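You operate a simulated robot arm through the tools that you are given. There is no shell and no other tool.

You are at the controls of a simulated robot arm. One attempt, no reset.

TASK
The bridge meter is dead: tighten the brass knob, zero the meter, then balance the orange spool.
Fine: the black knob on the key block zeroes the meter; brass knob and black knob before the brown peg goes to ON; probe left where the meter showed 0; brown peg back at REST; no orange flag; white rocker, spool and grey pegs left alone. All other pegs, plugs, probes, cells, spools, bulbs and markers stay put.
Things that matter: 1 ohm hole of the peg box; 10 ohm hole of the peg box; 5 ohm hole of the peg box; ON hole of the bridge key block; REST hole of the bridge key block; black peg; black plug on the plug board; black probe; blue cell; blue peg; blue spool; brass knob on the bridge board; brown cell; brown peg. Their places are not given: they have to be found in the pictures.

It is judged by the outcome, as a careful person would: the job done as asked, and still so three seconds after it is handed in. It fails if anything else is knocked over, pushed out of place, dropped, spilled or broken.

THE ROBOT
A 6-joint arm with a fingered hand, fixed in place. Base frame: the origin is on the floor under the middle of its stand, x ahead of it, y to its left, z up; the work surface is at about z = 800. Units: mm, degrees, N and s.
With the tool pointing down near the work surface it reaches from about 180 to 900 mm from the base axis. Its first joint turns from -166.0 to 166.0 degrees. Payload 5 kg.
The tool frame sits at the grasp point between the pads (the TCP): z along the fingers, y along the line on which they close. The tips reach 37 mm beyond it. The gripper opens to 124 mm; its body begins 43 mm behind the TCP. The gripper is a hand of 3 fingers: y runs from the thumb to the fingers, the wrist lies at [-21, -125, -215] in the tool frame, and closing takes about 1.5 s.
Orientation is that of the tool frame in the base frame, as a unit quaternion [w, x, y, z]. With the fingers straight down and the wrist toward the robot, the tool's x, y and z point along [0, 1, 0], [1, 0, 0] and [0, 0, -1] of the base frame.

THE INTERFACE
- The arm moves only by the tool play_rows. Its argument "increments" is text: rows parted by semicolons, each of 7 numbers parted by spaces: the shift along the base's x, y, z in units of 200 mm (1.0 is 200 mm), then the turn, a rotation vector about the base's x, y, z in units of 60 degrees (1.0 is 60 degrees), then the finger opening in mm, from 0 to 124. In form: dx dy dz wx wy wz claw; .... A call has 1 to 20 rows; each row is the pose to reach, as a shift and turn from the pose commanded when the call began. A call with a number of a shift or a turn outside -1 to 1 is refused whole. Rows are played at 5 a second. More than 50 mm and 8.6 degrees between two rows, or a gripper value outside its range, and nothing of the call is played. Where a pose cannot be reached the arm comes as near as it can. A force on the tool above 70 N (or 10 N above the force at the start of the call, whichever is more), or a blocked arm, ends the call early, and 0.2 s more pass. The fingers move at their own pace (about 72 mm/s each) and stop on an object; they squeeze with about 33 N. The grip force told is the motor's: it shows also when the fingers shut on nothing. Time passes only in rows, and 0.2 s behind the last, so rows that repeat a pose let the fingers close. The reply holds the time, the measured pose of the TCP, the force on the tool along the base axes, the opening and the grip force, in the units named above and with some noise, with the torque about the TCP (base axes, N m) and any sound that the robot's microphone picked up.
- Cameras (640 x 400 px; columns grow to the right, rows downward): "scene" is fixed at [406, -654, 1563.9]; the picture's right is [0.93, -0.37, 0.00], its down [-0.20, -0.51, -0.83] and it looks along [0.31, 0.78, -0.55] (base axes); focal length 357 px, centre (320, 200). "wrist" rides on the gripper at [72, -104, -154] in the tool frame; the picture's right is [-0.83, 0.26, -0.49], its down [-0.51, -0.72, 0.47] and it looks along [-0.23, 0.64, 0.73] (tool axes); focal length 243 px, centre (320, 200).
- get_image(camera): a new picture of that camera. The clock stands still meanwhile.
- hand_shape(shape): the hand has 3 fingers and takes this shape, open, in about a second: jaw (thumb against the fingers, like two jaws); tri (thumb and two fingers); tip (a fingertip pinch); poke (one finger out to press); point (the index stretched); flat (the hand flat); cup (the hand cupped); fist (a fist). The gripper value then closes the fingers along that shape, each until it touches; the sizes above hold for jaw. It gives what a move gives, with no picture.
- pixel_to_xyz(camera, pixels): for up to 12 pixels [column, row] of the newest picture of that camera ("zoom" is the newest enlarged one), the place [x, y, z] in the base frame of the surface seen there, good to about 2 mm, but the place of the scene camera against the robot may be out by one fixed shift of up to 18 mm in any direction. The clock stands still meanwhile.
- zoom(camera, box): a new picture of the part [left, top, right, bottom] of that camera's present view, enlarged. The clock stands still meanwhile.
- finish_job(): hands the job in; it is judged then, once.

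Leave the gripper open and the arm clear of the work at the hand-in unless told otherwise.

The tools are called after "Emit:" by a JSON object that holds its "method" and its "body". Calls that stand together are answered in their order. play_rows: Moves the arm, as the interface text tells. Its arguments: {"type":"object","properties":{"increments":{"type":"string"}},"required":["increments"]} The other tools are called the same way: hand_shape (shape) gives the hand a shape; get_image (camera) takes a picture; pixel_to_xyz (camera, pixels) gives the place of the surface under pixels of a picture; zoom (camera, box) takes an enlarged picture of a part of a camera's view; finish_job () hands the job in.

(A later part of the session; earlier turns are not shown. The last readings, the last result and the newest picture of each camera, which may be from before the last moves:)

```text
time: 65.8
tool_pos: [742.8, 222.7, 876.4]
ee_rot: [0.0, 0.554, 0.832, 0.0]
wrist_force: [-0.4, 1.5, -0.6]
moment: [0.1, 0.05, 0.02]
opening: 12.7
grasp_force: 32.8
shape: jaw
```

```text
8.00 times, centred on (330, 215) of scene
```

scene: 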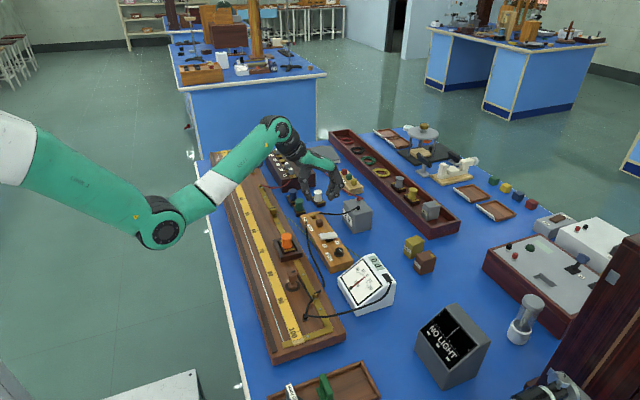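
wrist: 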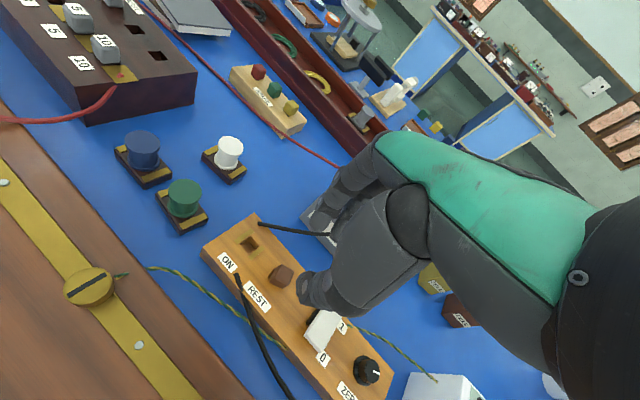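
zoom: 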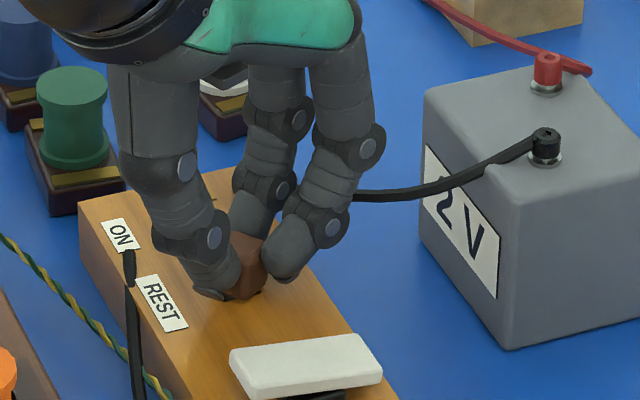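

Held firmly. I lift straight up 50 mm and look at the peg's shaft.

Emit:
{"method": "play_rows", "body": {"increments": "0 0 0.03 0 0 0 4; 0 0 0.07 0 0 0 4; 0 0 0.12 0 0 0 4; 0 0 0.18 0 0 0 4; 0 0 0.25 0 0 0 4; 0 0 0.25 0 0 0 4"}}

Emit:
{"method": "zoom", "body": {"camera": "wrist", "box": [240, 180, 360, 330]}}

Emit:
{"method": "zoom", "body": {"camera": "scene", "box": [290, 180, 370, 240]}}

```text
time: 67.2
tool_pos: [742.3, 223.3, 928.4]
ee_rot: [-0.001, 0.554, 0.832, 0.0]
wrist_force: [0.3, 0.3, -0.1]
moment: [-0.04, 0.0, -0.01]
opening: 12.7
grasp_force: 32.7
shape: jaw
```

```text
2.67 times, centred on (300, 255) of wrist
```

zoom: 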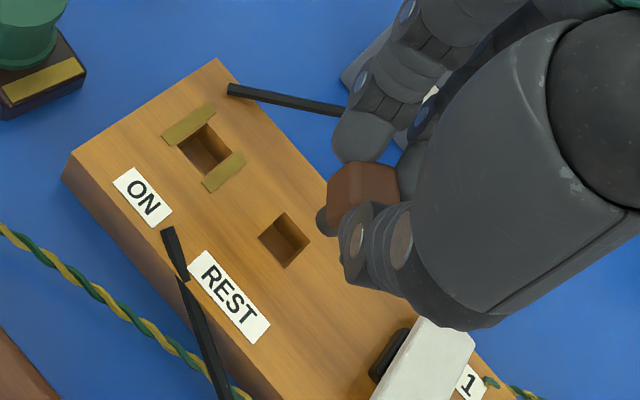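

```text
6.67 times, centred on (330, 210) of scene
```

zoom: 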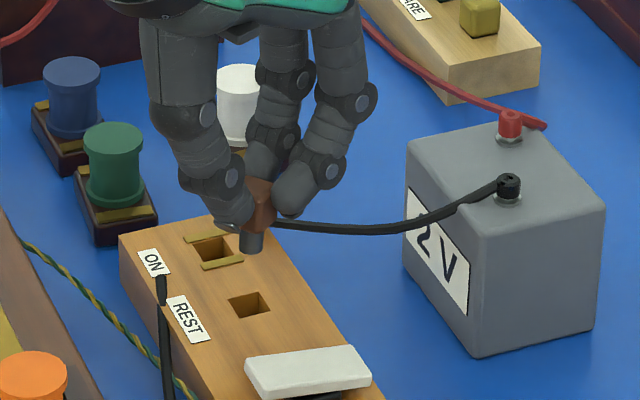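

The shaft is a dark round cylinder, so the twist doesn't matter. I measure both holes and the shaft tip precisely.

Emit:
{"method": "zoom", "body": {"camera": "wrist", "box": [260, 205, 320, 285]}}

```text
5.00 times, centred on (290, 245) of wrist
```

zoom: 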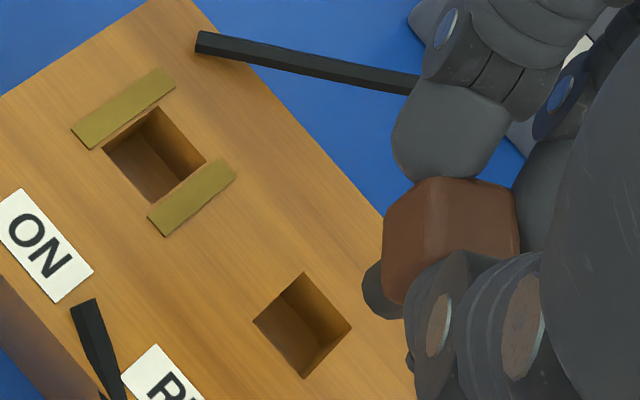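

Emit:
{"method": "pixel_to_xyz", "body": {"camera": "zoom", "pixels": [[154, 104], [209, 161], [155, 205], [100, 147], [305, 269], [355, 327], [304, 381], [250, 321], [376, 290], [390, 315], [365, 285], [410, 230]]}}

```text
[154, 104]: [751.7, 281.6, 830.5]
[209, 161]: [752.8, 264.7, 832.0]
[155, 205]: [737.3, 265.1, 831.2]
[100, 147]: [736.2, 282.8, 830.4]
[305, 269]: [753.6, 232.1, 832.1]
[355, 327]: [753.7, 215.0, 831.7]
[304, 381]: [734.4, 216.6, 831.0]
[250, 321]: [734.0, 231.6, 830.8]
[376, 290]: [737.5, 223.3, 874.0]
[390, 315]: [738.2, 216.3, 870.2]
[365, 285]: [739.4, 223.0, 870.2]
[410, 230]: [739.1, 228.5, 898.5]
```

ON hole centre ≈ (744.5,273.6); REST hole centre ≈ (743.9,223.8). I check the shaft's place relative to the hand from the scene side.

Emit:
{"method": "zoom", "body": {"camera": "scene", "box": [310, 195, 340, 225]}}

```text
13.33 times, centred on (325, 210) of scene
```

zoom: 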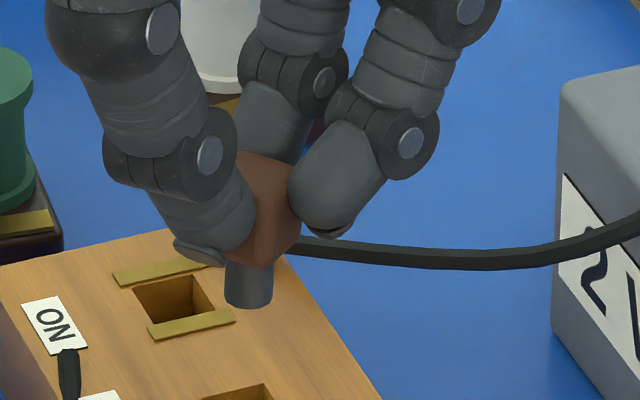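

Emit:
{"method": "pixel_to_xyz", "body": {"camera": "zoom", "pixels": [[248, 290], [230, 285], [268, 285], [248, 303], [248, 275], [270, 220], [175, 290], [180, 320]]}}

```text
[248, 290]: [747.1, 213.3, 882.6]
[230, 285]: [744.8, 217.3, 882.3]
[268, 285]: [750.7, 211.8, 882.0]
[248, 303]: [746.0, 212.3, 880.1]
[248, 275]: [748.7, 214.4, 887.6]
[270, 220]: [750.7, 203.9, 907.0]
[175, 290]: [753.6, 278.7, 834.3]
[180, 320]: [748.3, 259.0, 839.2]
```

Shaft centre ≈ TCP within ~1 mm, and the hole leaves ~3 mm clearance around the 11 mm shaft. To keep the fingers off the battery cable near the ON hole, I move above ON while turning to yaw −60°.

Emit:
{"method": "play_rows", "body": {"increments": "0 0 0.02 0 0 -0.1 4; 0 0.03 0.02 0 0 -0.2 4; 0 0.06 0.02 0 0 -0.3 4; 0 0.09 0.02 0 0 -0.4 4; 0 0.12 0.02 0 0 -0.5 4; 0.002 0.15 0.02 0 0 -0.6 4; 0.003 0.18 0.02 0 0 -0.7 4; 0.004 0.21 0.02 0 0 -0.8 4; 0.005 0.24 0.02 0 0 -0.9 4; 0.005 0.258 0.02 0 0 -1 4; 0.005 0.258 0.02 0 0 -1 4"}}

Emit:
{"method": "play_rows", "body": {"increments": "0 0 0 0 0 -0.125 4; 0 0 0 0 0 -0.25 4; 0 0 0 0 0 -0.378 4; 0 0 0 0 0 -0.378 4; 0 0 0 0 0 -0.378 4"}}

Emit:
{"method": "get_image", "body": {"camera": "wrist"}}

Emit:
{"method": "zoom", "body": {"camera": "scene", "box": [290, 180, 370, 240]}}

```text
time: 69.6
tool_pos: [742.8, 273.1, 930.5]
ee_rot: [0.0, 0.897, 0.443, 0.0]
wrist_force: [0.4, -0.6, 0.3]
moment: [-0.01, -0.01, -0.02]
opening: 12.7
grasp_force: 33.7
shape: jaw
```

```text
time: 70.8
tool_pos: [743.2, 275.5, 931.7]
ee_rot: [0.0, 0.966, 0.259, 0.0]
wrist_force: [0.3, -0.2, 0.2]
moment: [0.0, -0.01, -0.02]
opening: 12.6
grasp_force: 33.3
shape: jaw
```

```text
taken
```

wrist: 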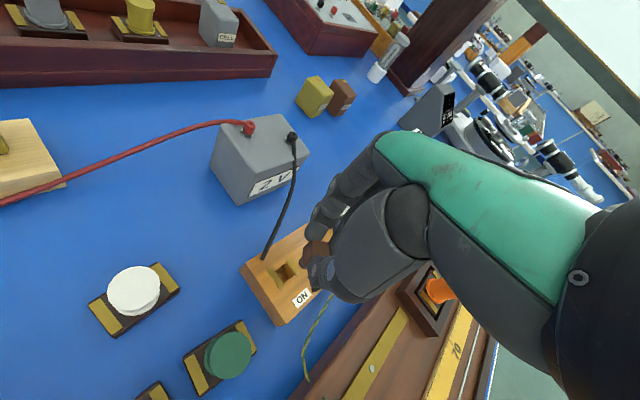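

```text
6.67 times, centred on (330, 210) of scene
```

zoom: 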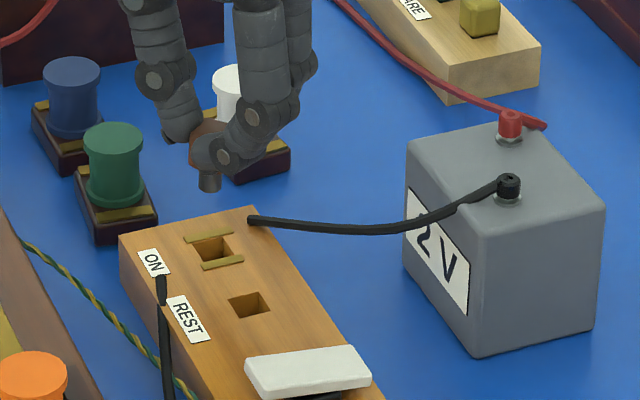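

The peg hangs above ON. I measure the shaft place again from both cameras.

Emit:
{"method": "zoom", "body": {"camera": "scene", "box": [305, 195, 335, 225]}}

Emit:
{"method": "pixel_to_xyz", "body": {"camera": "zoom", "pixels": [[210, 175], [210, 160], [195, 165], [225, 165], [205, 120]]}}

Emit:
{"method": "zoom", "body": {"camera": "wrist", "box": [250, 210, 350, 310]}}

```text
13.33 times, centred on (320, 210) of scene
```

zoom: 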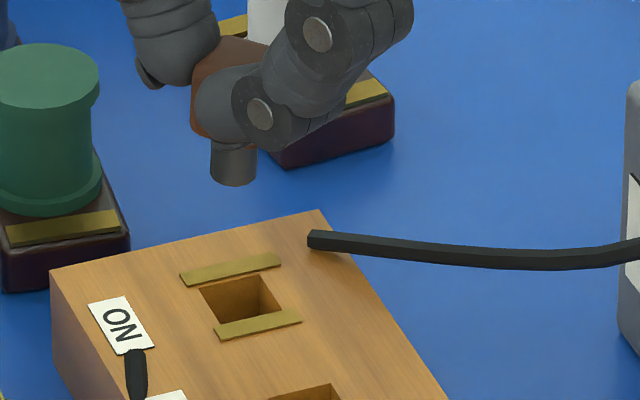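

```text
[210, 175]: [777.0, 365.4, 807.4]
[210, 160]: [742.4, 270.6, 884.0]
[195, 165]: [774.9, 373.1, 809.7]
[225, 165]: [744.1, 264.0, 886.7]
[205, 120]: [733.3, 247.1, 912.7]
```

```text
4.00 times, centred on (300, 260) of wrist
```

zoom: 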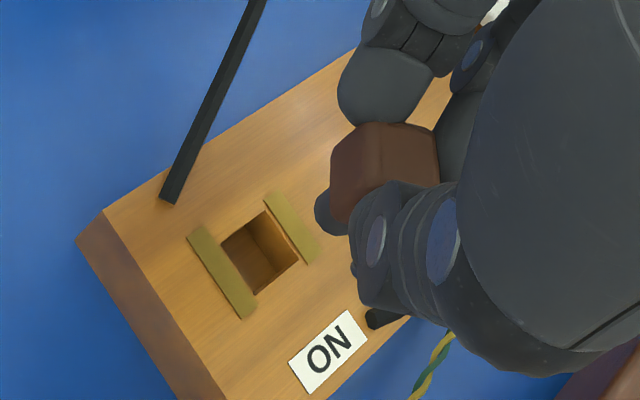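

The shaft centre is ~1.5 mm short in x. I correct that and lower to TCP z≈881 (shaft ≈7 mm into the hole), watching force.

Emit:
{"method": "play_rows", "body": {"increments": "0.0075 0 -0.05 0 0 0 4; 0.0075 0 -0.1 0 0 0 4; 0.0075 0 -0.15 0 0 0 4; 0.0075 0 -0.19 0 0 0 4; 0.0075 0 -0.22 0 0 0 4; 0.0075 0 -0.25 0 0 0 4; 0.0075 0 -0.25 0 0 0 4"}}

Emit:
{"method": "zoom", "body": {"camera": "scene", "box": [295, 195, 345, 235]}}

Emit:
{"method": "zoom", "body": {"camera": "wrist", "box": [250, 200, 370, 300]}}

```text
time: 72.4
tool_pos: [745.2, 274.1, 879.6]
ee_rot: [0.0, 0.966, 0.258, 0.0]
wrist_force: [-0.3, -0.8, -0.7]
moment: [0.02, 0.0, 0.01]
opening: 12.4
grasp_force: 33.4
shape: jaw
```

```text
10.00 times, centred on (320, 215) of scene
```

zoom: 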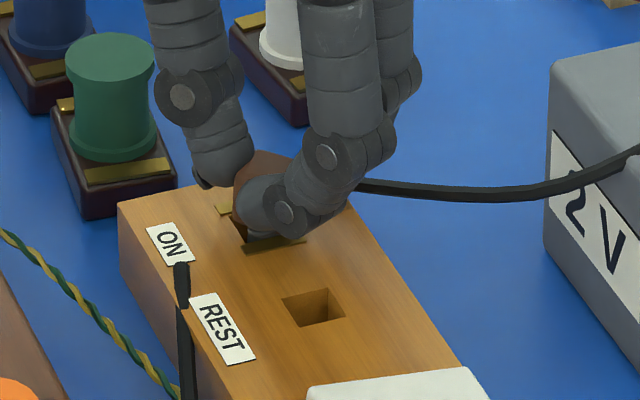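

```text
4.00 times, centred on (310, 250) of wrist
```

zoom: 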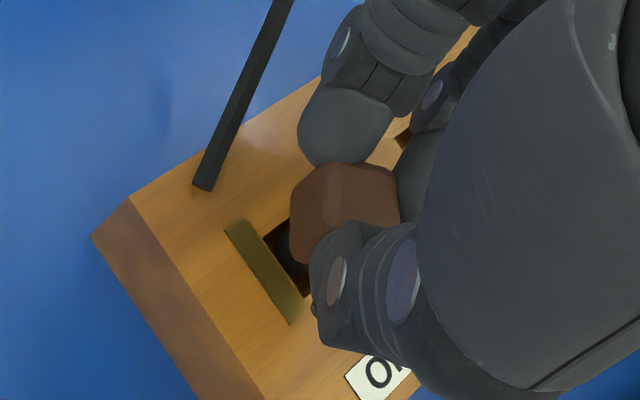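

The shaft is entering the hole with no force and the fingers clear the cable. I lower 3 mm more to near seat, then open.

Emit:
{"method": "play_rows", "body": {"increments": "0 0 -0.008 0 0 0 4; 0 0 -0.016 0 0 0 4; 0 0 -0.016 0 0 0 12; 0 0 -0.016 0 0 0 16; 0 0 -0.016 0 0 0 24; 0 0 -0.016 0 0 0 30; 0 0 -0.016 0 0 0 32; 0 0 -0.016 0 0 0 32"}}

Emit:
{"method": "zoom", "body": {"camera": "scene", "box": [295, 195, 345, 235]}}

Emit:
{"method": "zoom", "body": {"camera": "wrist", "box": [250, 200, 370, 300]}}

```text
time: 74.2
tool_pos: [746.3, 275.2, 877.8]
ee_rot: [0.0, 0.966, 0.259, 0.0]
wrist_force: [0.3, 0.9, 0.2]
moment: [0.02, -0.01, 0.01]
opening: 31.5
grasp_force: 0.0
shape: jaw
```

```text
10.00 times, centred on (320, 215) of scene
```

zoom: 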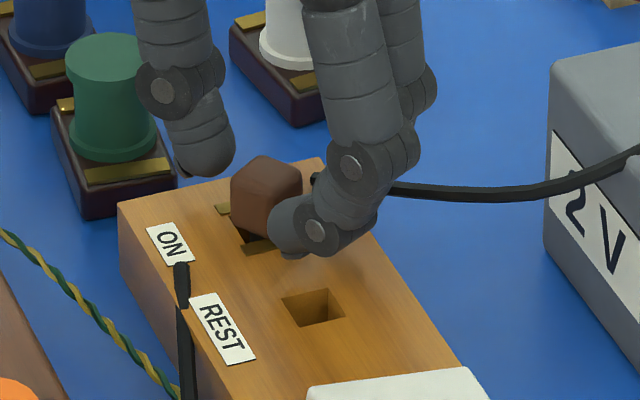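

```text
4.00 times, centred on (310, 250) of wrist
```

zoom: 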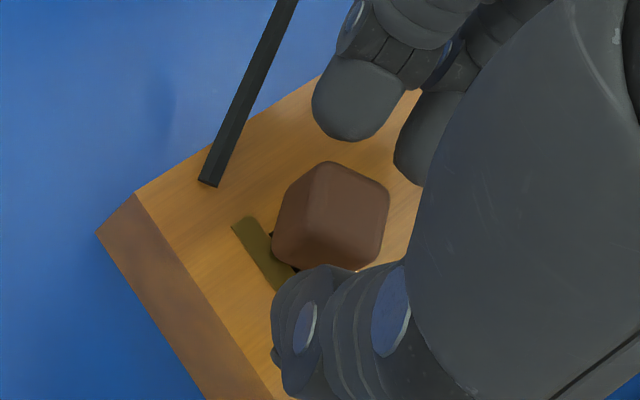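

The peg sits in ON. I lift the hand 90 mm straight up and look.

Emit:
{"method": "play_rows", "body": {"increments": "0 0 0.05 0 0 0 32; 0 0 0.15 0 0 0 32; 0 0 0.25 0 0 0 40; 0 0 0.35 0 0 0 40; 0 0 0.45 0 0 0 40; 0 0 0.45 0 0 0.14 40; 0 0 0.45 0 0 0.28 40; 0 0 0.45 0 0 0.42 40; 0 0 0.45 0 0 0.56 40; 0 0 0.45 0 0 0.7 40; 0 0 0.45 0 0 0.85 40; 0 0 0.45 0 0 1 40; 0 0 0.45 0 0 1 40"}}

Emit:
{"method": "get_image", "body": {"camera": "wrist"}}

Emit:
{"method": "zoom", "body": {"camera": "scene", "box": [260, 200, 420, 300]}}

```text
refused: row 11 steps farther than a row can; nothing moved
```

```text
taken
```

wrist: 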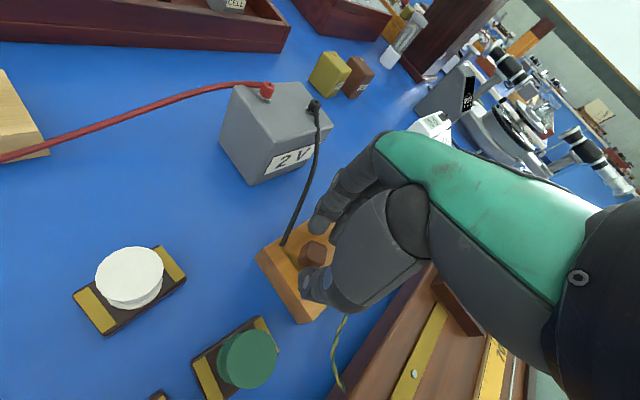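

```text
4.00 times, centred on (340, 250) of scene
```

zoom: 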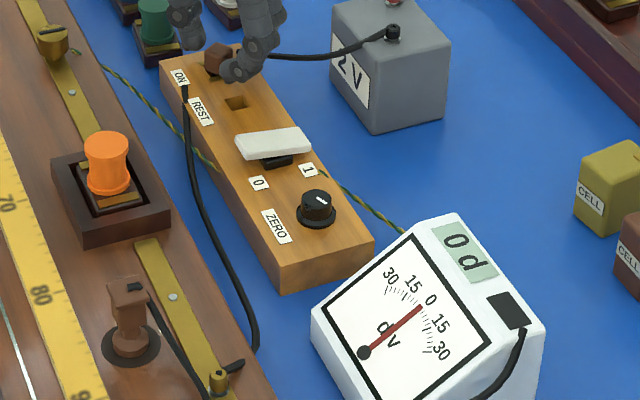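

The turn step was slightly too large (0.15 = 9°). Repeating with finer turn steps.

Emit:
{"method": "play_rows", "body": {"increments": "0 0 0.05 0 0 0 32; 0 0 0.15 0 0 0 32; 0 0 0.25 0 0 0 40; 0 0 0.35 0 0 0 40; 0 0 0.45 0 0 0 40; 0 0 0.45 0 0 0.125 40; 0 0 0.45 0 0 0.25 40; 0 0 0.45 0 0 0.375 40; 0 0 0.45 0 0 0.5 40; 0 0 0.45 0 0 0.625 40; 0 0 0.45 0 0 0.75 40; 0 0 0.45 0 0 0.875 40; 0 0 0.45 0 0 1 40; 0 0 0.45 0 0 1 40"}}

Emit:
{"method": "get_image", "body": {"camera": "wrist"}}

Emit:
{"method": "zoom", "body": {"camera": "scene", "box": [260, 200, 420, 300]}}

```text
time: 77.2
tool_pos: [744.2, 274.3, 967.6]
ee_rot: [0.0, 0.707, 0.708, 0.0]
wrist_force: [-0.4, -0.4, -0.3]
moment: [0.03, -0.02, 0.01]
opening: 39.8
grasp_force: 0.1
shape: jaw
```

```text
taken
```

wrist: 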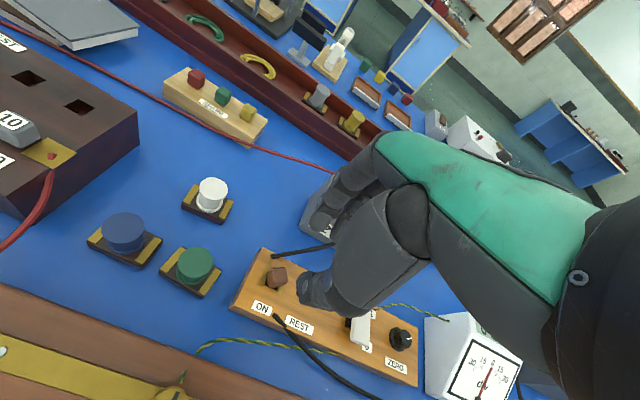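

```text
4.00 times, centred on (340, 250) of scene
```

zoom: 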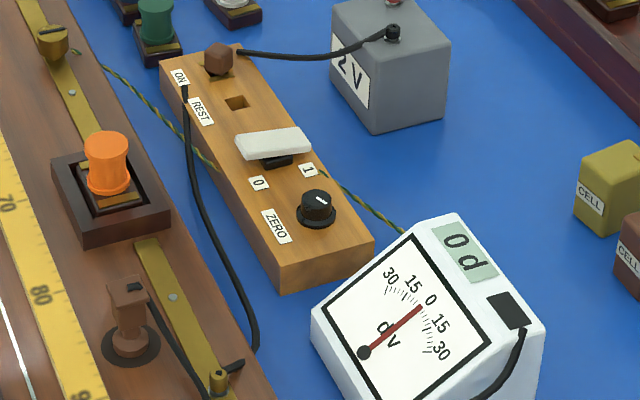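

The meter is at 0, the peg is in ON. I check the peg's seating close up.

Emit:
{"method": "zoom", "body": {"camera": "wrist", "box": [240, 240, 310, 300]}}

Emit:
{"method": "pixel_to_xyz", "body": {"camera": "zoom", "pixels": [[335, 240], [310, 220], [365, 240], [330, 290], [340, 180], [280, 200]]}}

Emit:
{"method": "zoom", "body": {"camera": "scene", "box": [270, 260, 320, 300]}}

Emit:
{"method": "pixel_to_xyz", "body": {"camera": "scene", "pixels": [[291, 272], [289, 271], [295, 271], [292, 279], [292, 284], [284, 285], [300, 286], [305, 316], [316, 295]]}}

```text
6.67 times, centred on (275, 270) of wrist
```

zoom: 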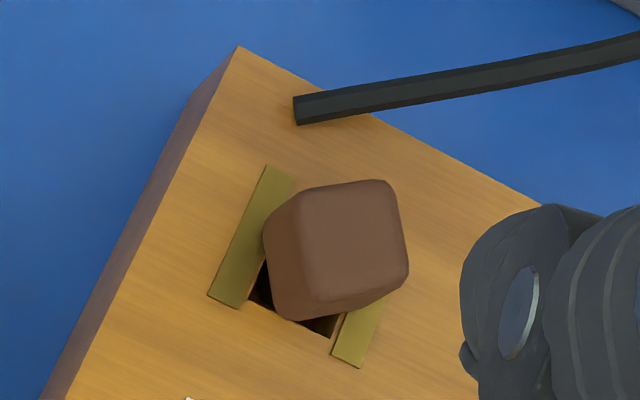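

```text
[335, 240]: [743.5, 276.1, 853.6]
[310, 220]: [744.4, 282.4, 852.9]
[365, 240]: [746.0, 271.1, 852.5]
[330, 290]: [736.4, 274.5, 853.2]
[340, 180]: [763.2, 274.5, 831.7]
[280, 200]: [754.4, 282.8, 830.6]
```

```text
10.00 times, centred on (295, 280) of scene
```

zoom: 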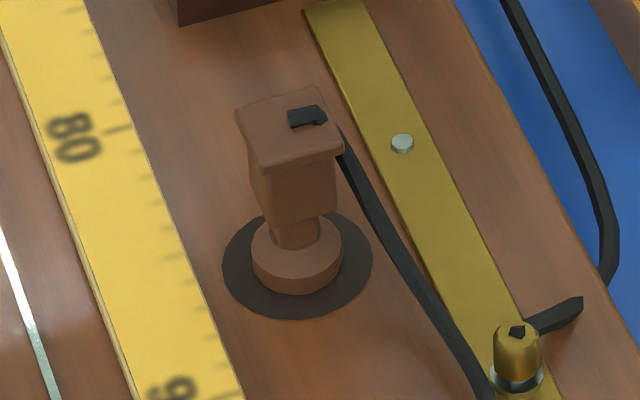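

```text
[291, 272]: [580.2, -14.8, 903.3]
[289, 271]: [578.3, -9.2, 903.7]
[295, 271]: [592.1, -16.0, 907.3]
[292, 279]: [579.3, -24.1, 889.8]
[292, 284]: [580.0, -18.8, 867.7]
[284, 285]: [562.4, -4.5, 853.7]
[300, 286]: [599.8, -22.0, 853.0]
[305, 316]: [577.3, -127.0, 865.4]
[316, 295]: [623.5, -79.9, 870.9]
```

The peg top is at 853, seated as before. Now the probe (jockey) near (576,-6): I move there at z≈1010, in two calls, passing well above the orange spool.

Emit:
{"method": "play_rows", "body": {"increments": "-0.03 -0.05 0.1 0 0 0 60; -0.08 -0.15 0.21 0 0 0 60; -0.16 -0.28 0.21 0 0 0 60; -0.24 -0.42 0.21 0 0 0 60; -0.32 -0.56 0.21 0 0 0 60; -0.42 -0.7 0.21 0 0 0 60; -0.52 -0.85 0.21 0 0 0 60; -0.62 -1 0.21 0 0 0 60; -0.62 -1 0.21 0 0 0 60"}}

Emit:
{"method": "play_rows", "body": {"increments": "-0.055 -0.1 0 0 0 0 60; -0.11 -0.2 0 0 0 0 60; -0.165 -0.3 0 0 0 0 60; -0.22 -0.4 0 0 0 0 60; -0.22 -0.4 0 0 0 0 60"}}

Emit:
{"method": "get_image", "body": {"camera": "wrist"}}

Emit:
{"method": "get_image", "body": {"camera": "scene"}}

```text
time: 79.2
tool_pos: [620.1, 74.6, 1009.3]
ee_rot: [0.0, 0.707, 0.707, 0.001]
wrist_force: [1.2, 0.2, 0.1]
moment: [0.0, 0.0, -0.01]
opening: 59.5
grasp_force: 0.0
shape: jaw
```

```text
time: 80.4
tool_pos: [576.9, -5.6, 1009.0]
ee_rot: [0.0, 0.707, 0.707, 0.0]
wrist_force: [0.1, 0.1, 0.2]
moment: [0.03, 0.0, -0.05]
opening: 59.6
grasp_force: 0.0
shape: jaw
```

```text
taken
```

wrist: 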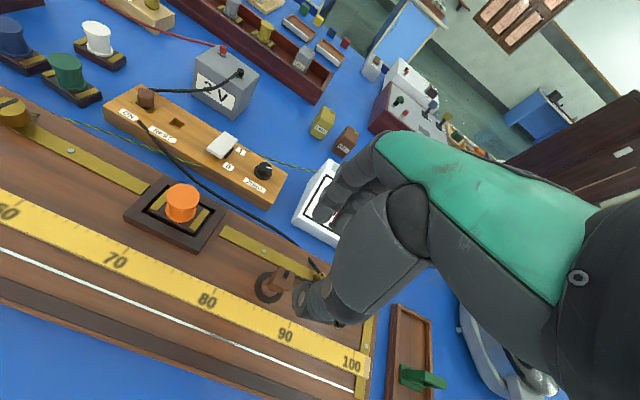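

```text
taken
```

scene: 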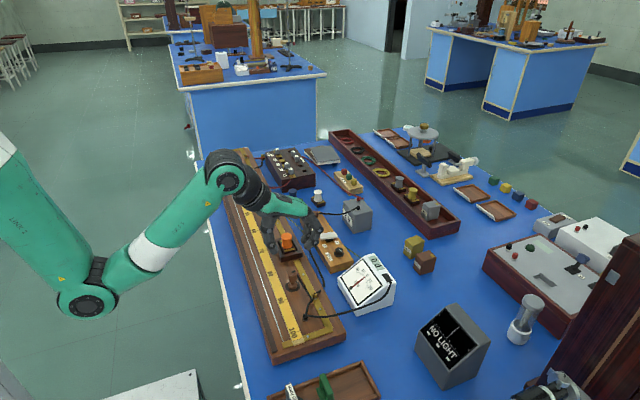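

I zoom on the probe in the wrist view (px 270,285).

Emit:
{"method": "zoom", "body": {"camera": "wrist", "box": [230, 235, 350, 335]}}

Emit:
{"method": "pixel_to_xyz", "body": {"camera": "wrist", "pixels": [[271, 287], [256, 287], [280, 275], [286, 273], [300, 275], [115, 262], [207, 300], [285, 334], [100, 281], [200, 320], [300, 362], [305, 290]]}}

```text
4.00 times, centred on (290, 285) of wrist
```

zoom: 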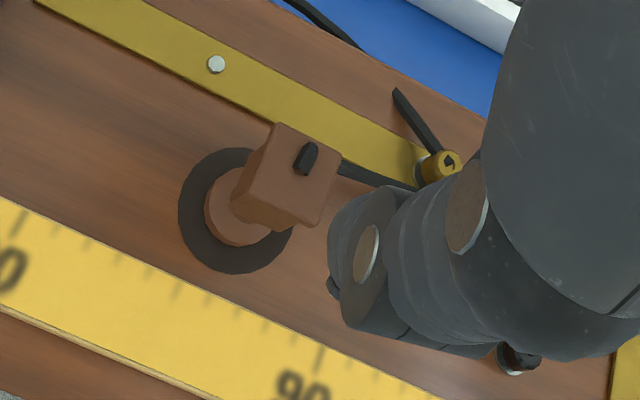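

```text
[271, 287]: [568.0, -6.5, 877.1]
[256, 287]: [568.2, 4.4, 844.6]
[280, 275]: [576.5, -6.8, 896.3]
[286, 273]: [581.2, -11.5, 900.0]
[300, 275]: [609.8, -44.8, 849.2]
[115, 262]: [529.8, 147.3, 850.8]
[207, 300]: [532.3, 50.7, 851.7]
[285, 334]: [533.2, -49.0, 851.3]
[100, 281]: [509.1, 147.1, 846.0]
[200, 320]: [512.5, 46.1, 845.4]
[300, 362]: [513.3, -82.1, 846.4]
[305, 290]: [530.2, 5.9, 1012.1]
```

Emit:
{"method": "pixel_to_xyz", "body": {"camera": "zoom", "pixels": [[275, 130], [335, 158], [315, 215], [255, 185], [295, 180], [240, 205], [280, 225], [215, 215], [240, 235], [290, 235], [185, 215], [310, 158]]}}

Emit:
{"method": "zoom", "body": {"camera": "scene", "box": [280, 262, 310, 292]}}

```text
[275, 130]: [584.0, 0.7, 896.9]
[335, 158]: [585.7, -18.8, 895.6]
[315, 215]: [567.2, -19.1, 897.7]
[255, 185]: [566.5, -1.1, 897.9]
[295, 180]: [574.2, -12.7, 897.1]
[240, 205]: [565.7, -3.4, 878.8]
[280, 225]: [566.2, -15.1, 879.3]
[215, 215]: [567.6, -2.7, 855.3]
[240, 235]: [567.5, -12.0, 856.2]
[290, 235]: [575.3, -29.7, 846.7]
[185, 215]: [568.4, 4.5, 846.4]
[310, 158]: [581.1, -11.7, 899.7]
```

```text
13.33 times, centred on (295, 277) of scene
```

zoom: 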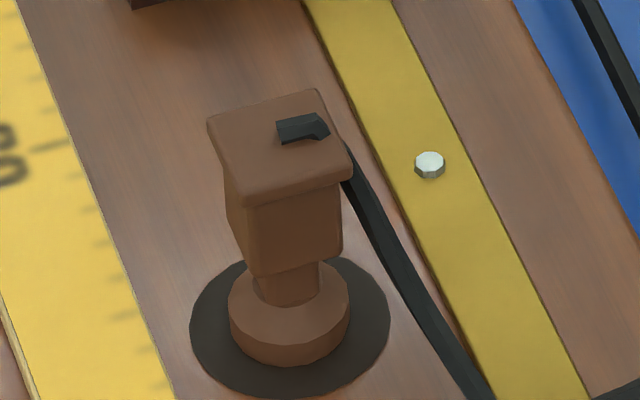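

Head of the probe: 20 mm square, centre ≈ (575.8,-9.3), top 897; cable leaves on its +x side. I'll grip along y (yaw +90°, thumb at −y, fingers at +y) to stay off the cable. Turning in two calls.

Emit:
{"method": "play_rows", "body": {"increments": "0 0 0 0 0 0.125 60; 0 0 0 0 0 0.25 60; 0 0 0 0 0 0.375 60; 0 0 0 0 0 0.5 60; 0 0 0 0 0 0.625 60; 0 0 0 0 0 0.75 60; 0 0 0 0 0 0.875 60; -0.005 -0.0185 0 0 0 1 60; -0.005 -0.0185 0 0 0 1 60"}}

Emit:
{"method": "play_rows", "body": {"increments": "0 0 0 0 0 0.125 50; 0 0 0 0 0 0.25 50; 0 0 -0.05 0 0 0.375 45; 0 0 -0.1 0 0 0.5 45; 0 0 -0.2 0 0 0.5 45; 0 0 -0.2 0 0 0.5 45"}}

Emit:
{"method": "get_image", "body": {"camera": "wrist"}}

Emit:
{"method": "zoom", "body": {"camera": "scene", "box": [240, 220, 360, 310]}}

```text
time: 82.4
tool_pos: [576.1, -9.7, 1010.6]
ee_rot: [0.0, 0.258, 0.966, 0.0]
wrist_force: [-0.4, -0.7, 0.6]
moment: [0.01, 0.03, 0.03]
opening: 59.6
grasp_force: 0.0
shape: jaw
```

```text
time: 83.8
tool_pos: [598.8, 7.7, 938.7]
ee_rot: [0.001, -0.001, 1.0, 0.0]
wrist_force: [0.2, -0.4, -0.5]
moment: [0.01, 0.0, -0.02]
opening: 45.5
grasp_force: 0.0
shape: jaw
out of reach, approached as far as the arm can: row 2, 3, 4, 5, 6
```

```text
taken
```

wrist: 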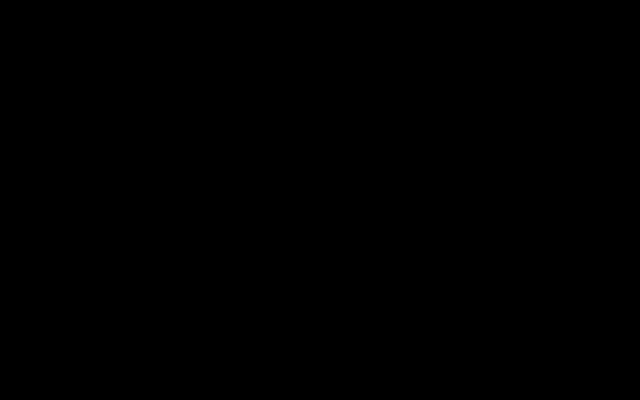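

```text
4.44 times, centred on (300, 265) of scene
```

zoom: 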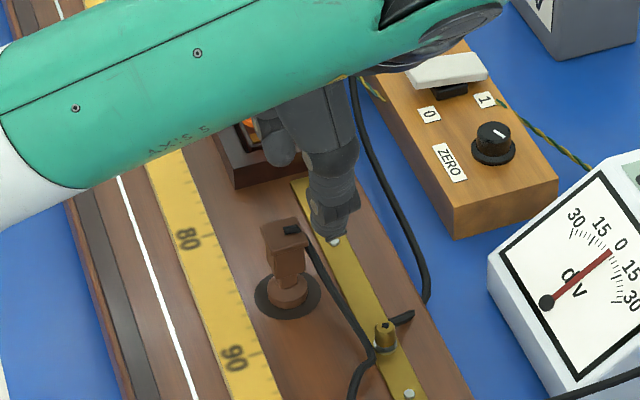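

At yaw +90° the arm is out of reach and the wrist camera is covered. I back up (rise, turn back) and will use yaw −90° instead. First rise and turn −60°.

Emit:
{"method": "play_rows", "body": {"increments": "0 0 0.1 0 0 0 50; 0 0 0.2 0 0 -0.1 50; 0 0 0.3 0 0 -0.2 50; 0 0 0.36 0 0 -0.3 50; 0 0 0.36 0 0 -0.4 50; 0 0 0.36 0 0 -0.5 50; -0.03 -0.03 0.36 0 0 -0.625 50; -0.06 -0.06 0.36 0 0 -0.75 50; -0.09 -0.085 0.36 0 0 -0.875 50; -0.115 -0.085 0.36 0 0 -1 50; -0.115 -0.085 0.36 0 0 -1 50"}}

Emit:
{"method": "play_rows", "body": {"increments": "0 0 0 0 0 -0.125 50; 0 0 0 0 0 -0.25 50; 0 0 0 0 0 -0.375 50; 0 0 0 0 0 -0.5 50; 0 0 0 0 0 -0.625 50; 0 0 0 0 0 -0.75 50; 0 0 0 0 0 -0.875 50; 0 0 0 0 0 -1 50; 0 0 0 0 0 -1 50"}}

Emit:
{"method": "zoom", "body": {"camera": "scene", "box": [271, 262, 319, 292]}}

Emit:
{"method": "pixel_to_xyz", "body": {"camera": "zoom", "pixels": [[310, 130], [345, 150], [365, 190], [385, 230], [420, 295], [450, 345], [480, 390], [330, 210], [300, 240], [290, 290]]}}

```text
time: 86.2
tool_pos: [576.1, -8.9, 1011.7]
ee_rot: [-0.001, 0.501, 0.865, 0.0]
wrist_force: [0.1, -0.7, -0.6]
moment: [0.0, 0.01, -0.03]
opening: 49.5
grasp_force: 0.0
shape: jaw
out of reach, approached as far as the arm can: row 1, 2, 3
```

```text
time: 88.2
tool_pos: [576.0, -9.6, 1012.2]
ee_rot: [-0.001, 0.867, 0.499, 0.0]
wrist_force: [-0.6, -0.3, -0.2]
moment: [-0.03, 0.0, 0.03]
opening: 49.7
grasp_force: 0.1
shape: jaw
```

```text
13.33 times, centred on (295, 277) of scene
```

zoom: 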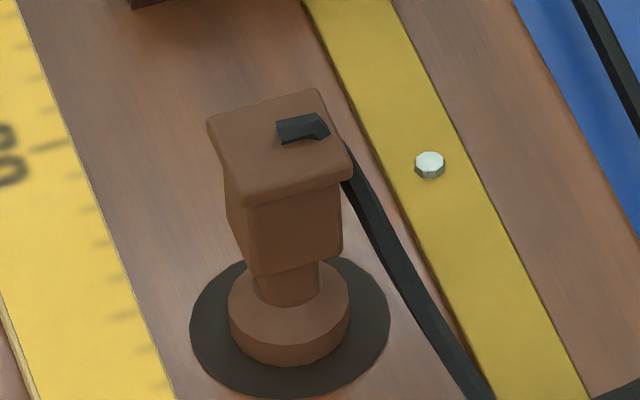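

```text
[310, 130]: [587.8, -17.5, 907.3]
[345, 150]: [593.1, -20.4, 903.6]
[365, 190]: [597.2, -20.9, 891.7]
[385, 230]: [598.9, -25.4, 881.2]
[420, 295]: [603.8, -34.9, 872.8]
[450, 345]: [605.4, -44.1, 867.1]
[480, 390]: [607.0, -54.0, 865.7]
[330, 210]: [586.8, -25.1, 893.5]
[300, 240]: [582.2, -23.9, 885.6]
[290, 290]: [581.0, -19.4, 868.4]
```

The cable hugs the +x side of the head (588–598, −15…−30) and stays at y>−20 above z 873, so a y-grip (yaw −90°) with tips ≈876 clears it. I turn the last −60° and come down to z≈950.

Emit:
{"method": "play_rows", "body": {"increments": "0 0 0 0 0 -0.125 50; 0 0 0 0 0 -0.25 50; 0 0 0 0 0 -0.375 50; 0 0 0 0 0 -0.5 50; 0 0 -0.05 0 0 -0.625 50; 0 0 -0.1 0 0 -0.75 50; 0 0 -0.15 0 0 -0.875 50; -0.003 0 -0.2 0 0 -1 50; -0.005 0 -0.3 0 0 -1 50; -0.005 0 -0.3 0 0 -1 50"}}

Emit:
{"method": "get_image", "body": {"camera": "wrist"}}

Emit:
{"method": "zoom", "body": {"camera": "wrist", "box": [240, 190, 360, 330]}}

Emit:
{"method": "zoom", "body": {"camera": "scene", "box": [250, 230, 350, 310]}}

```text
time: 90.4
tool_pos: [592.2, -30.3, 922.1]
ee_rot: [-0.001, 1.0, 0.001, 0.002]
wrist_force: [-0.6, 1.0, -0.3]
moment: [-0.02, -0.01, -0.03]
opening: 49.6
grasp_force: 0.1
shape: jaw
out of reach, approached as far as the arm can: row 6, 7, 8, 9, 10
```

```text
taken
```

wrist: 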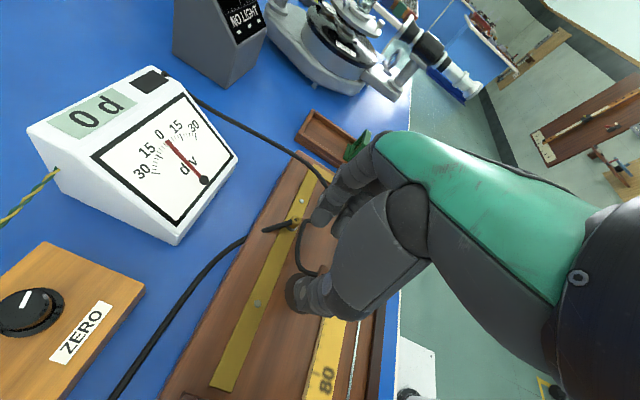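

```text
2.86 times, centred on (300, 260) of wrist
```

zoom: 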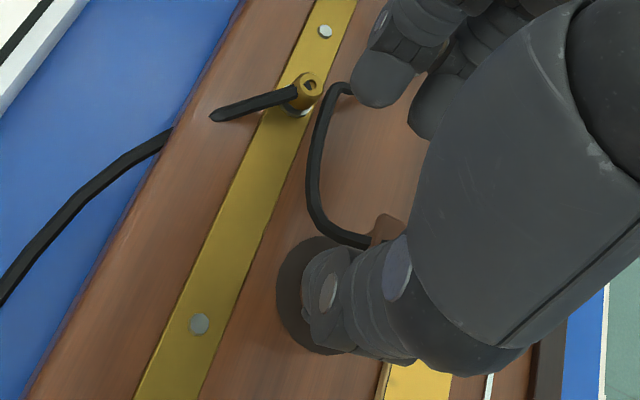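

```text
5.00 times, centred on (300, 270) of scene
```

zoom: 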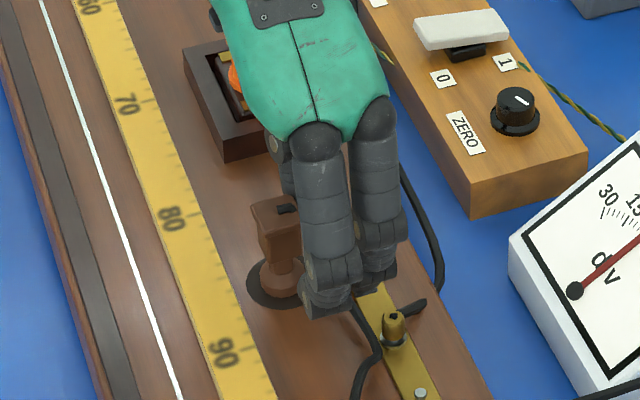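

Out of reach again here (drifted to (592,-30,922)); the probe still stands. I rise straight up, then turn back toward yaw 0, which is well in reach.

Emit:
{"method": "play_rows", "body": {"increments": "0 0 0.05 0 0 0 50; 0 0 0.15 0 0 0 50; 0 0 0.25 0 0 0 50; 0 0 0.35 0 0 0 50; 0 0 0.45 0 0 0 50; 0 0 0.45 0 0 0.125 50; 0 0 0.45 0 0 0.25 50; 0 0 0.45 0 0 0.375 50; 0 0 0.45 0 0 0.5 50; 0 0 0.45 0 0 0.625 50; 0 0 0.45 0 0 0.75 50; 0 0 0.45 0 0 0.875 50; 0 0 0.45 0 0 1 50; 0 0 0.45 0 0 1 50"}}

Emit:
{"method": "get_image", "body": {"camera": "wrist"}}

Emit:
{"method": "zoom", "body": {"camera": "scene", "box": [250, 230, 350, 310]}}

```text
time: 93.4
tool_pos: [591.6, -27.2, 1010.5]
ee_rot: [0.0, 0.866, 0.501, 0.0]
wrist_force: [0.0, 0.3, 0.1]
moment: [0.05, 0.0, -0.03]
opening: 49.7
grasp_force: 0.0
shape: jaw
out of reach, approached as far as the arm can: row 1, 2, 3, 4, 5, 6, 7
```

```text
taken
```

wrist: 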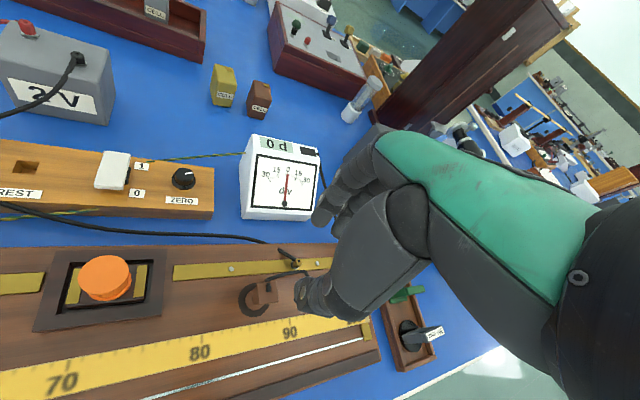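

```text
5.00 times, centred on (300, 270) of scene
```

zoom: 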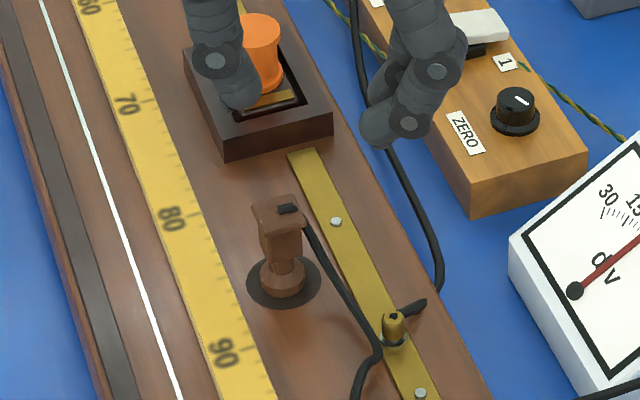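

The probe stands unharmed. I also check what lies in the small tray (wrist px 410,320), then turn to yaw 0 over the probe.

Emit:
{"method": "zoom", "body": {"camera": "wrist", "box": [360, 270, 460, 370]}}

Emit:
{"method": "play_rows", "body": {"increments": "-0.015 0.015 0 0 0 0.0625 50; -0.03 0.03 0 0 0 0.125 50; -0.045 0.05 0 0 0 0.1875 50; -0.06 0.07 0 0 0 0.25 50; -0.075 0.085 0 0 0 0.3125 50; -0.079 0.09 0 0 0 0.375 50; -0.079 0.09 0 0 0 0.4375 50; -0.079 0.09 0 0 0 0.5 50; -0.079 0.09 -0.1 0 0 0.5 50; -0.079 0.09 -0.2 0 0 0.5 50; -0.079 0.09 -0.25 0 0 0.5 50; -0.079 0.09 -0.25 0 0 0.5 50"}}

Emit:
{"method": "get_image", "body": {"camera": "wrist"}}

Emit:
{"method": "zoom", "body": {"camera": "wrist", "box": [240, 190, 360, 330]}}

```text
4.00 times, centred on (410, 320) of wrist
```

zoom: 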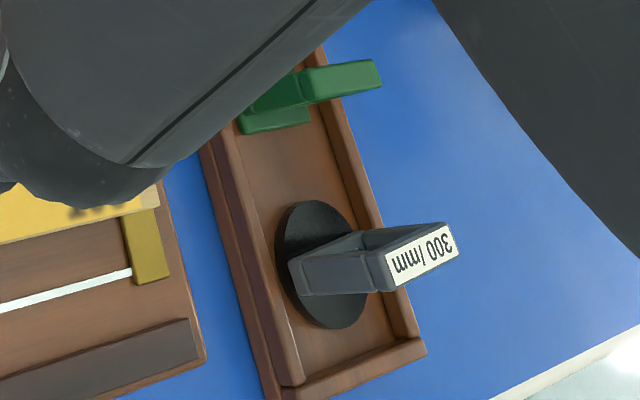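

```text
time: 96.0
tool_pos: [575.1, -9.9, 959.5]
ee_rot: [0.0, 0.707, 0.707, 0.001]
wrist_force: [0.2, -1.2, -0.5]
moment: [0.02, 0.0, 0.01]
opening: 49.8
grasp_force: 0.1
shape: jaw
```

```text
taken
```

wrist: 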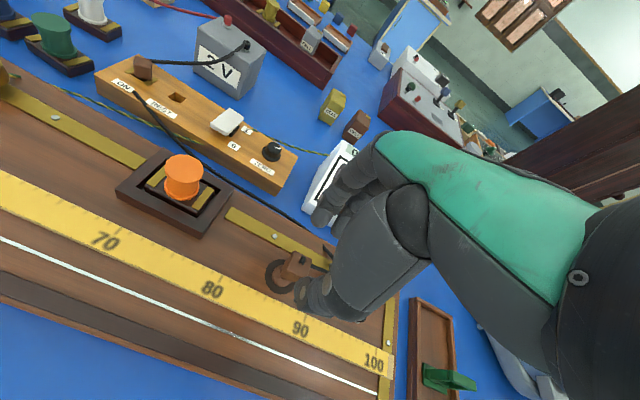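

```text
2.86 times, centred on (300, 260) of wrist
```

zoom: 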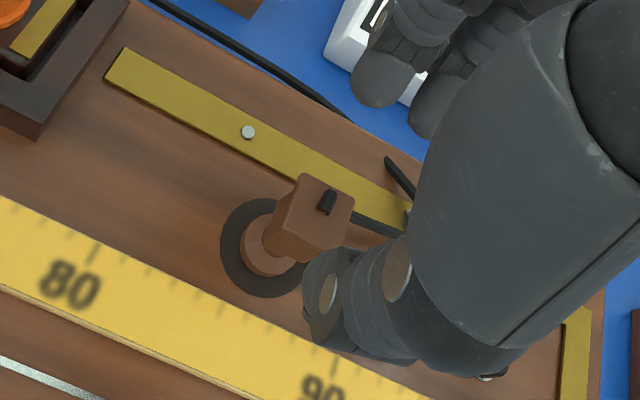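

Above the probe at yaw 0 (tray holds unrelated gratings). I lower to TCP z≈915 (tips ≈878, beside the head, above the cable's low part) with opening 56, then look.

Emit:
{"method": "play_rows", "body": {"increments": "0.003 0.003 -0.06 0 0 0 56; 0.003 0.003 -0.12 0 0 0 56; 0.003 0.003 -0.17 0 0 0 56; 0.003 0.003 -0.2225 0 0 0 56; 0.003 0.003 -0.2225 0 0 0 56"}}

Emit:
{"method": "zoom", "body": {"camera": "wrist", "box": [240, 190, 360, 330]}}

Emit:
{"method": "zoom", "body": {"camera": "scene", "box": [260, 240, 330, 300]}}

```text
time: 97.2
tool_pos: [578.4, -8.7, 916.2]
ee_rot: [0.0, 0.707, 0.707, 0.001]
wrist_force: [0.6, -0.5, 0.5]
moment: [-0.01, 0.0, 0.01]
opening: 55.7
grasp_force: 0.1
shape: jaw
```

```text
2.86 times, centred on (300, 260) of wrist
```

zoom: 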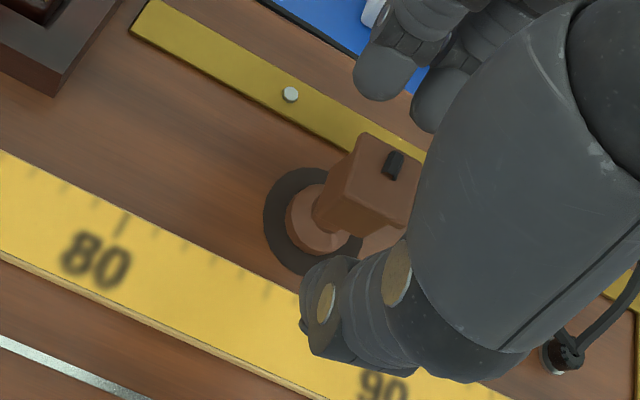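

```text
6.67 times, centred on (295, 270) of scene
```

zoom: 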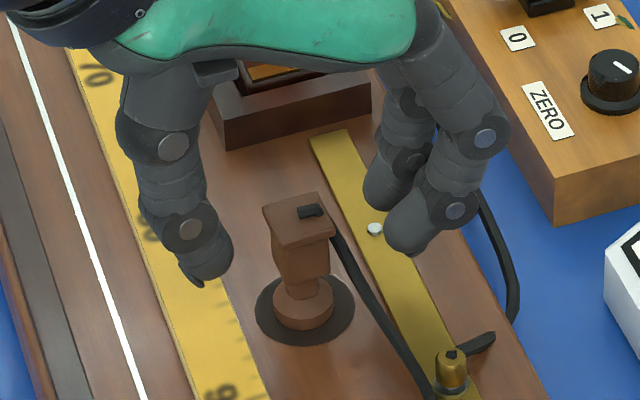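

Well placed. I close on the head.

Emit:
{"method": "play_rows", "body": {"increments": "0 0 0 0 0 0 40; 0 0 0 0 0 0 28; 0 0 0 0 0 0 20; 0 0 0 0 0 0 12; 0 0 0 0 0 0 6; 0 0 0 0 0 0 4; 0 0 0 0 0 0 4; 0 0 0 0 0 0 4"}}

Emit:
{"method": "zoom", "body": {"camera": "wrist", "box": [240, 190, 360, 330]}}

Emit:
{"method": "zoom", "body": {"camera": "scene", "box": [260, 240, 330, 300]}}

```text
time: 99.0
tool_pos: [576.7, -9.5, 916.1]
ee_rot: [0.0, 0.707, 0.707, -0.001]
wrist_force: [-0.2, 0.0, 0.2]
moment: [0.02, 0.0, 0.04]
opening: 11.9
grasp_force: 32.7
shape: jaw
```

```text
2.86 times, centred on (300, 260) of wrist
```

zoom: 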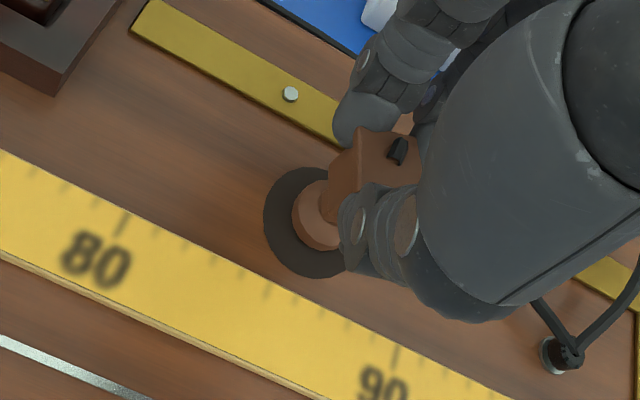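

```text
6.67 times, centred on (295, 270) of scene
```

zoom: 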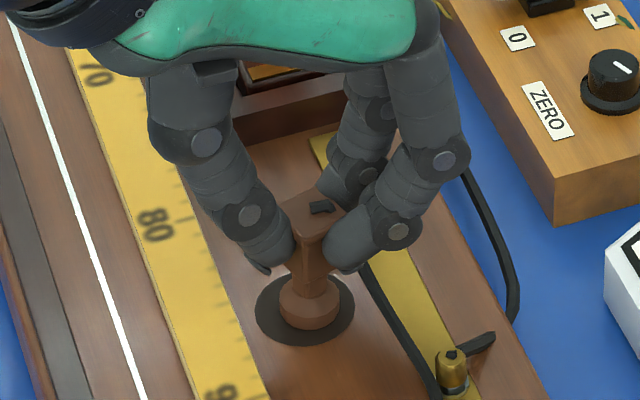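

Gripped. I lift 40 mm and inspect how the probe hangs.

Emit:
{"method": "play_rows", "body": {"increments": "0 0 0.04 0 0 0 4; 0 0 0.09 0 0 0 4; 0 0 0.14 0 0 0 4; 0 0 0.2 0 0 0 4; 0 0 0.2 0 0 0 4"}}

Emit:
{"method": "get_image", "body": {"camera": "wrist"}}

Emit:
{"method": "zoom", "body": {"camera": "scene", "box": [260, 220, 340, 290]}}

```text
time: 100.2
tool_pos: [576.7, -9.8, 956.1]
ee_rot: [0.0, 0.707, 0.707, 0.001]
wrist_force: [-0.6, -1.0, -1.4]
moment: [0.0, 0.02, -0.03]
opening: 11.8
grasp_force: 33.0
shape: jaw
```

```text
taken
```

wrist: 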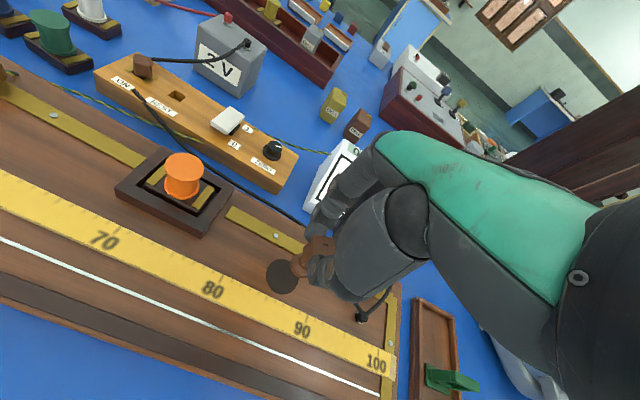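

```text
5.71 times, centred on (300, 255) of scene
```

zoom: 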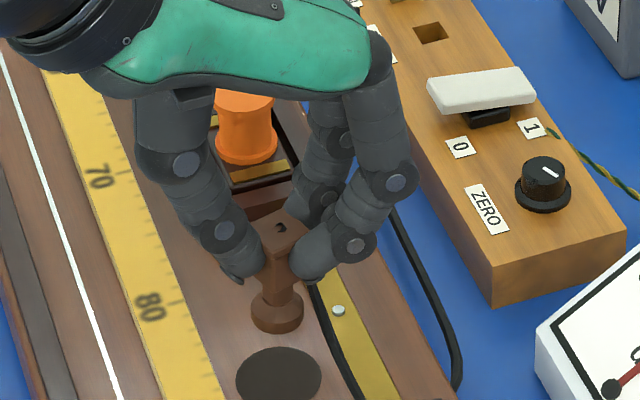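

The probe hangs upright in the grip; the dark disc was its rest spot. I measure the foot's place relative to the hand.

Emit:
{"method": "zoom", "body": {"camera": "wrist", "box": [250, 220, 350, 300]}}

Emit:
{"method": "pixel_to_xyz", "body": {"camera": "zoom", "pixels": [[310, 200], [290, 190], [300, 220], [320, 240], [275, 195], [300, 170], [200, 280], [115, 290], [285, 300]]}}

Emit:
{"method": "zoom", "body": {"camera": "scene", "box": [280, 245, 320, 285]}}

```text
5.00 times, centred on (300, 260) of wrist
```

zoom: 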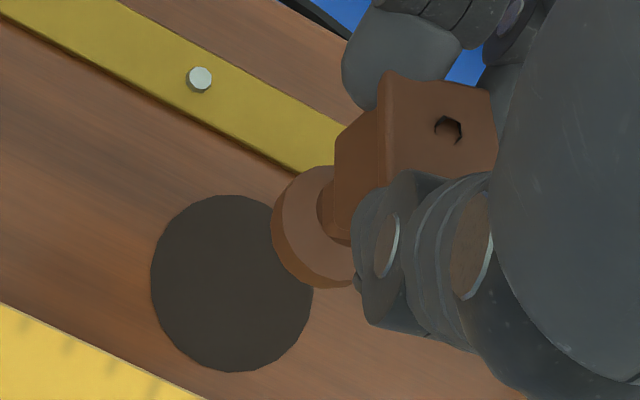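

```text
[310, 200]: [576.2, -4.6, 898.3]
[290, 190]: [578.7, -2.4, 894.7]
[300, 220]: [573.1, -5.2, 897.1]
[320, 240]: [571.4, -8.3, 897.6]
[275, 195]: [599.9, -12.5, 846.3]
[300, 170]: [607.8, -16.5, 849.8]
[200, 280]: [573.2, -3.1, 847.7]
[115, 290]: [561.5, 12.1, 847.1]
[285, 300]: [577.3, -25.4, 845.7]
```

```text
10.00 times, centred on (300, 265) of scene
```

zoom: 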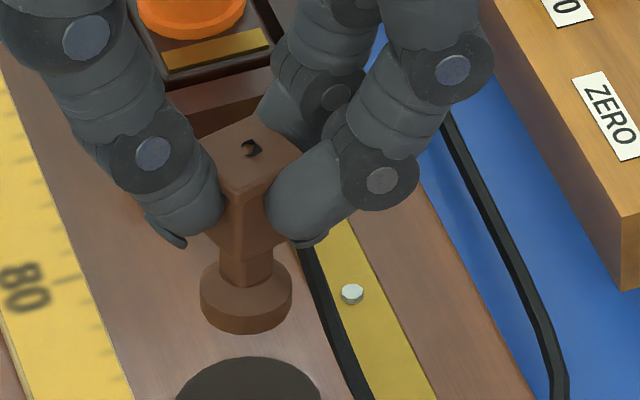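

Emit:
{"method": "pixel_to_xyz", "body": {"camera": "zoom", "pixels": [[246, 315], [246, 325], [205, 300], [287, 300], [246, 285], [246, 220], [246, 185], [205, 170], [300, 155], [260, 120], [246, 268]]}}

```text
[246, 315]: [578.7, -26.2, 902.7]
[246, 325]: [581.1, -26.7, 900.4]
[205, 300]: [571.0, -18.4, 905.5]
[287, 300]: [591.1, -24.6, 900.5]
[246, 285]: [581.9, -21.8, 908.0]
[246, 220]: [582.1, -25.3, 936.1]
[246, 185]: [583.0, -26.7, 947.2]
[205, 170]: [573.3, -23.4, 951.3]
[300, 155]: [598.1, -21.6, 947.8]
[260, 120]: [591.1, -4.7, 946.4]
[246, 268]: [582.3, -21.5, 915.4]
```

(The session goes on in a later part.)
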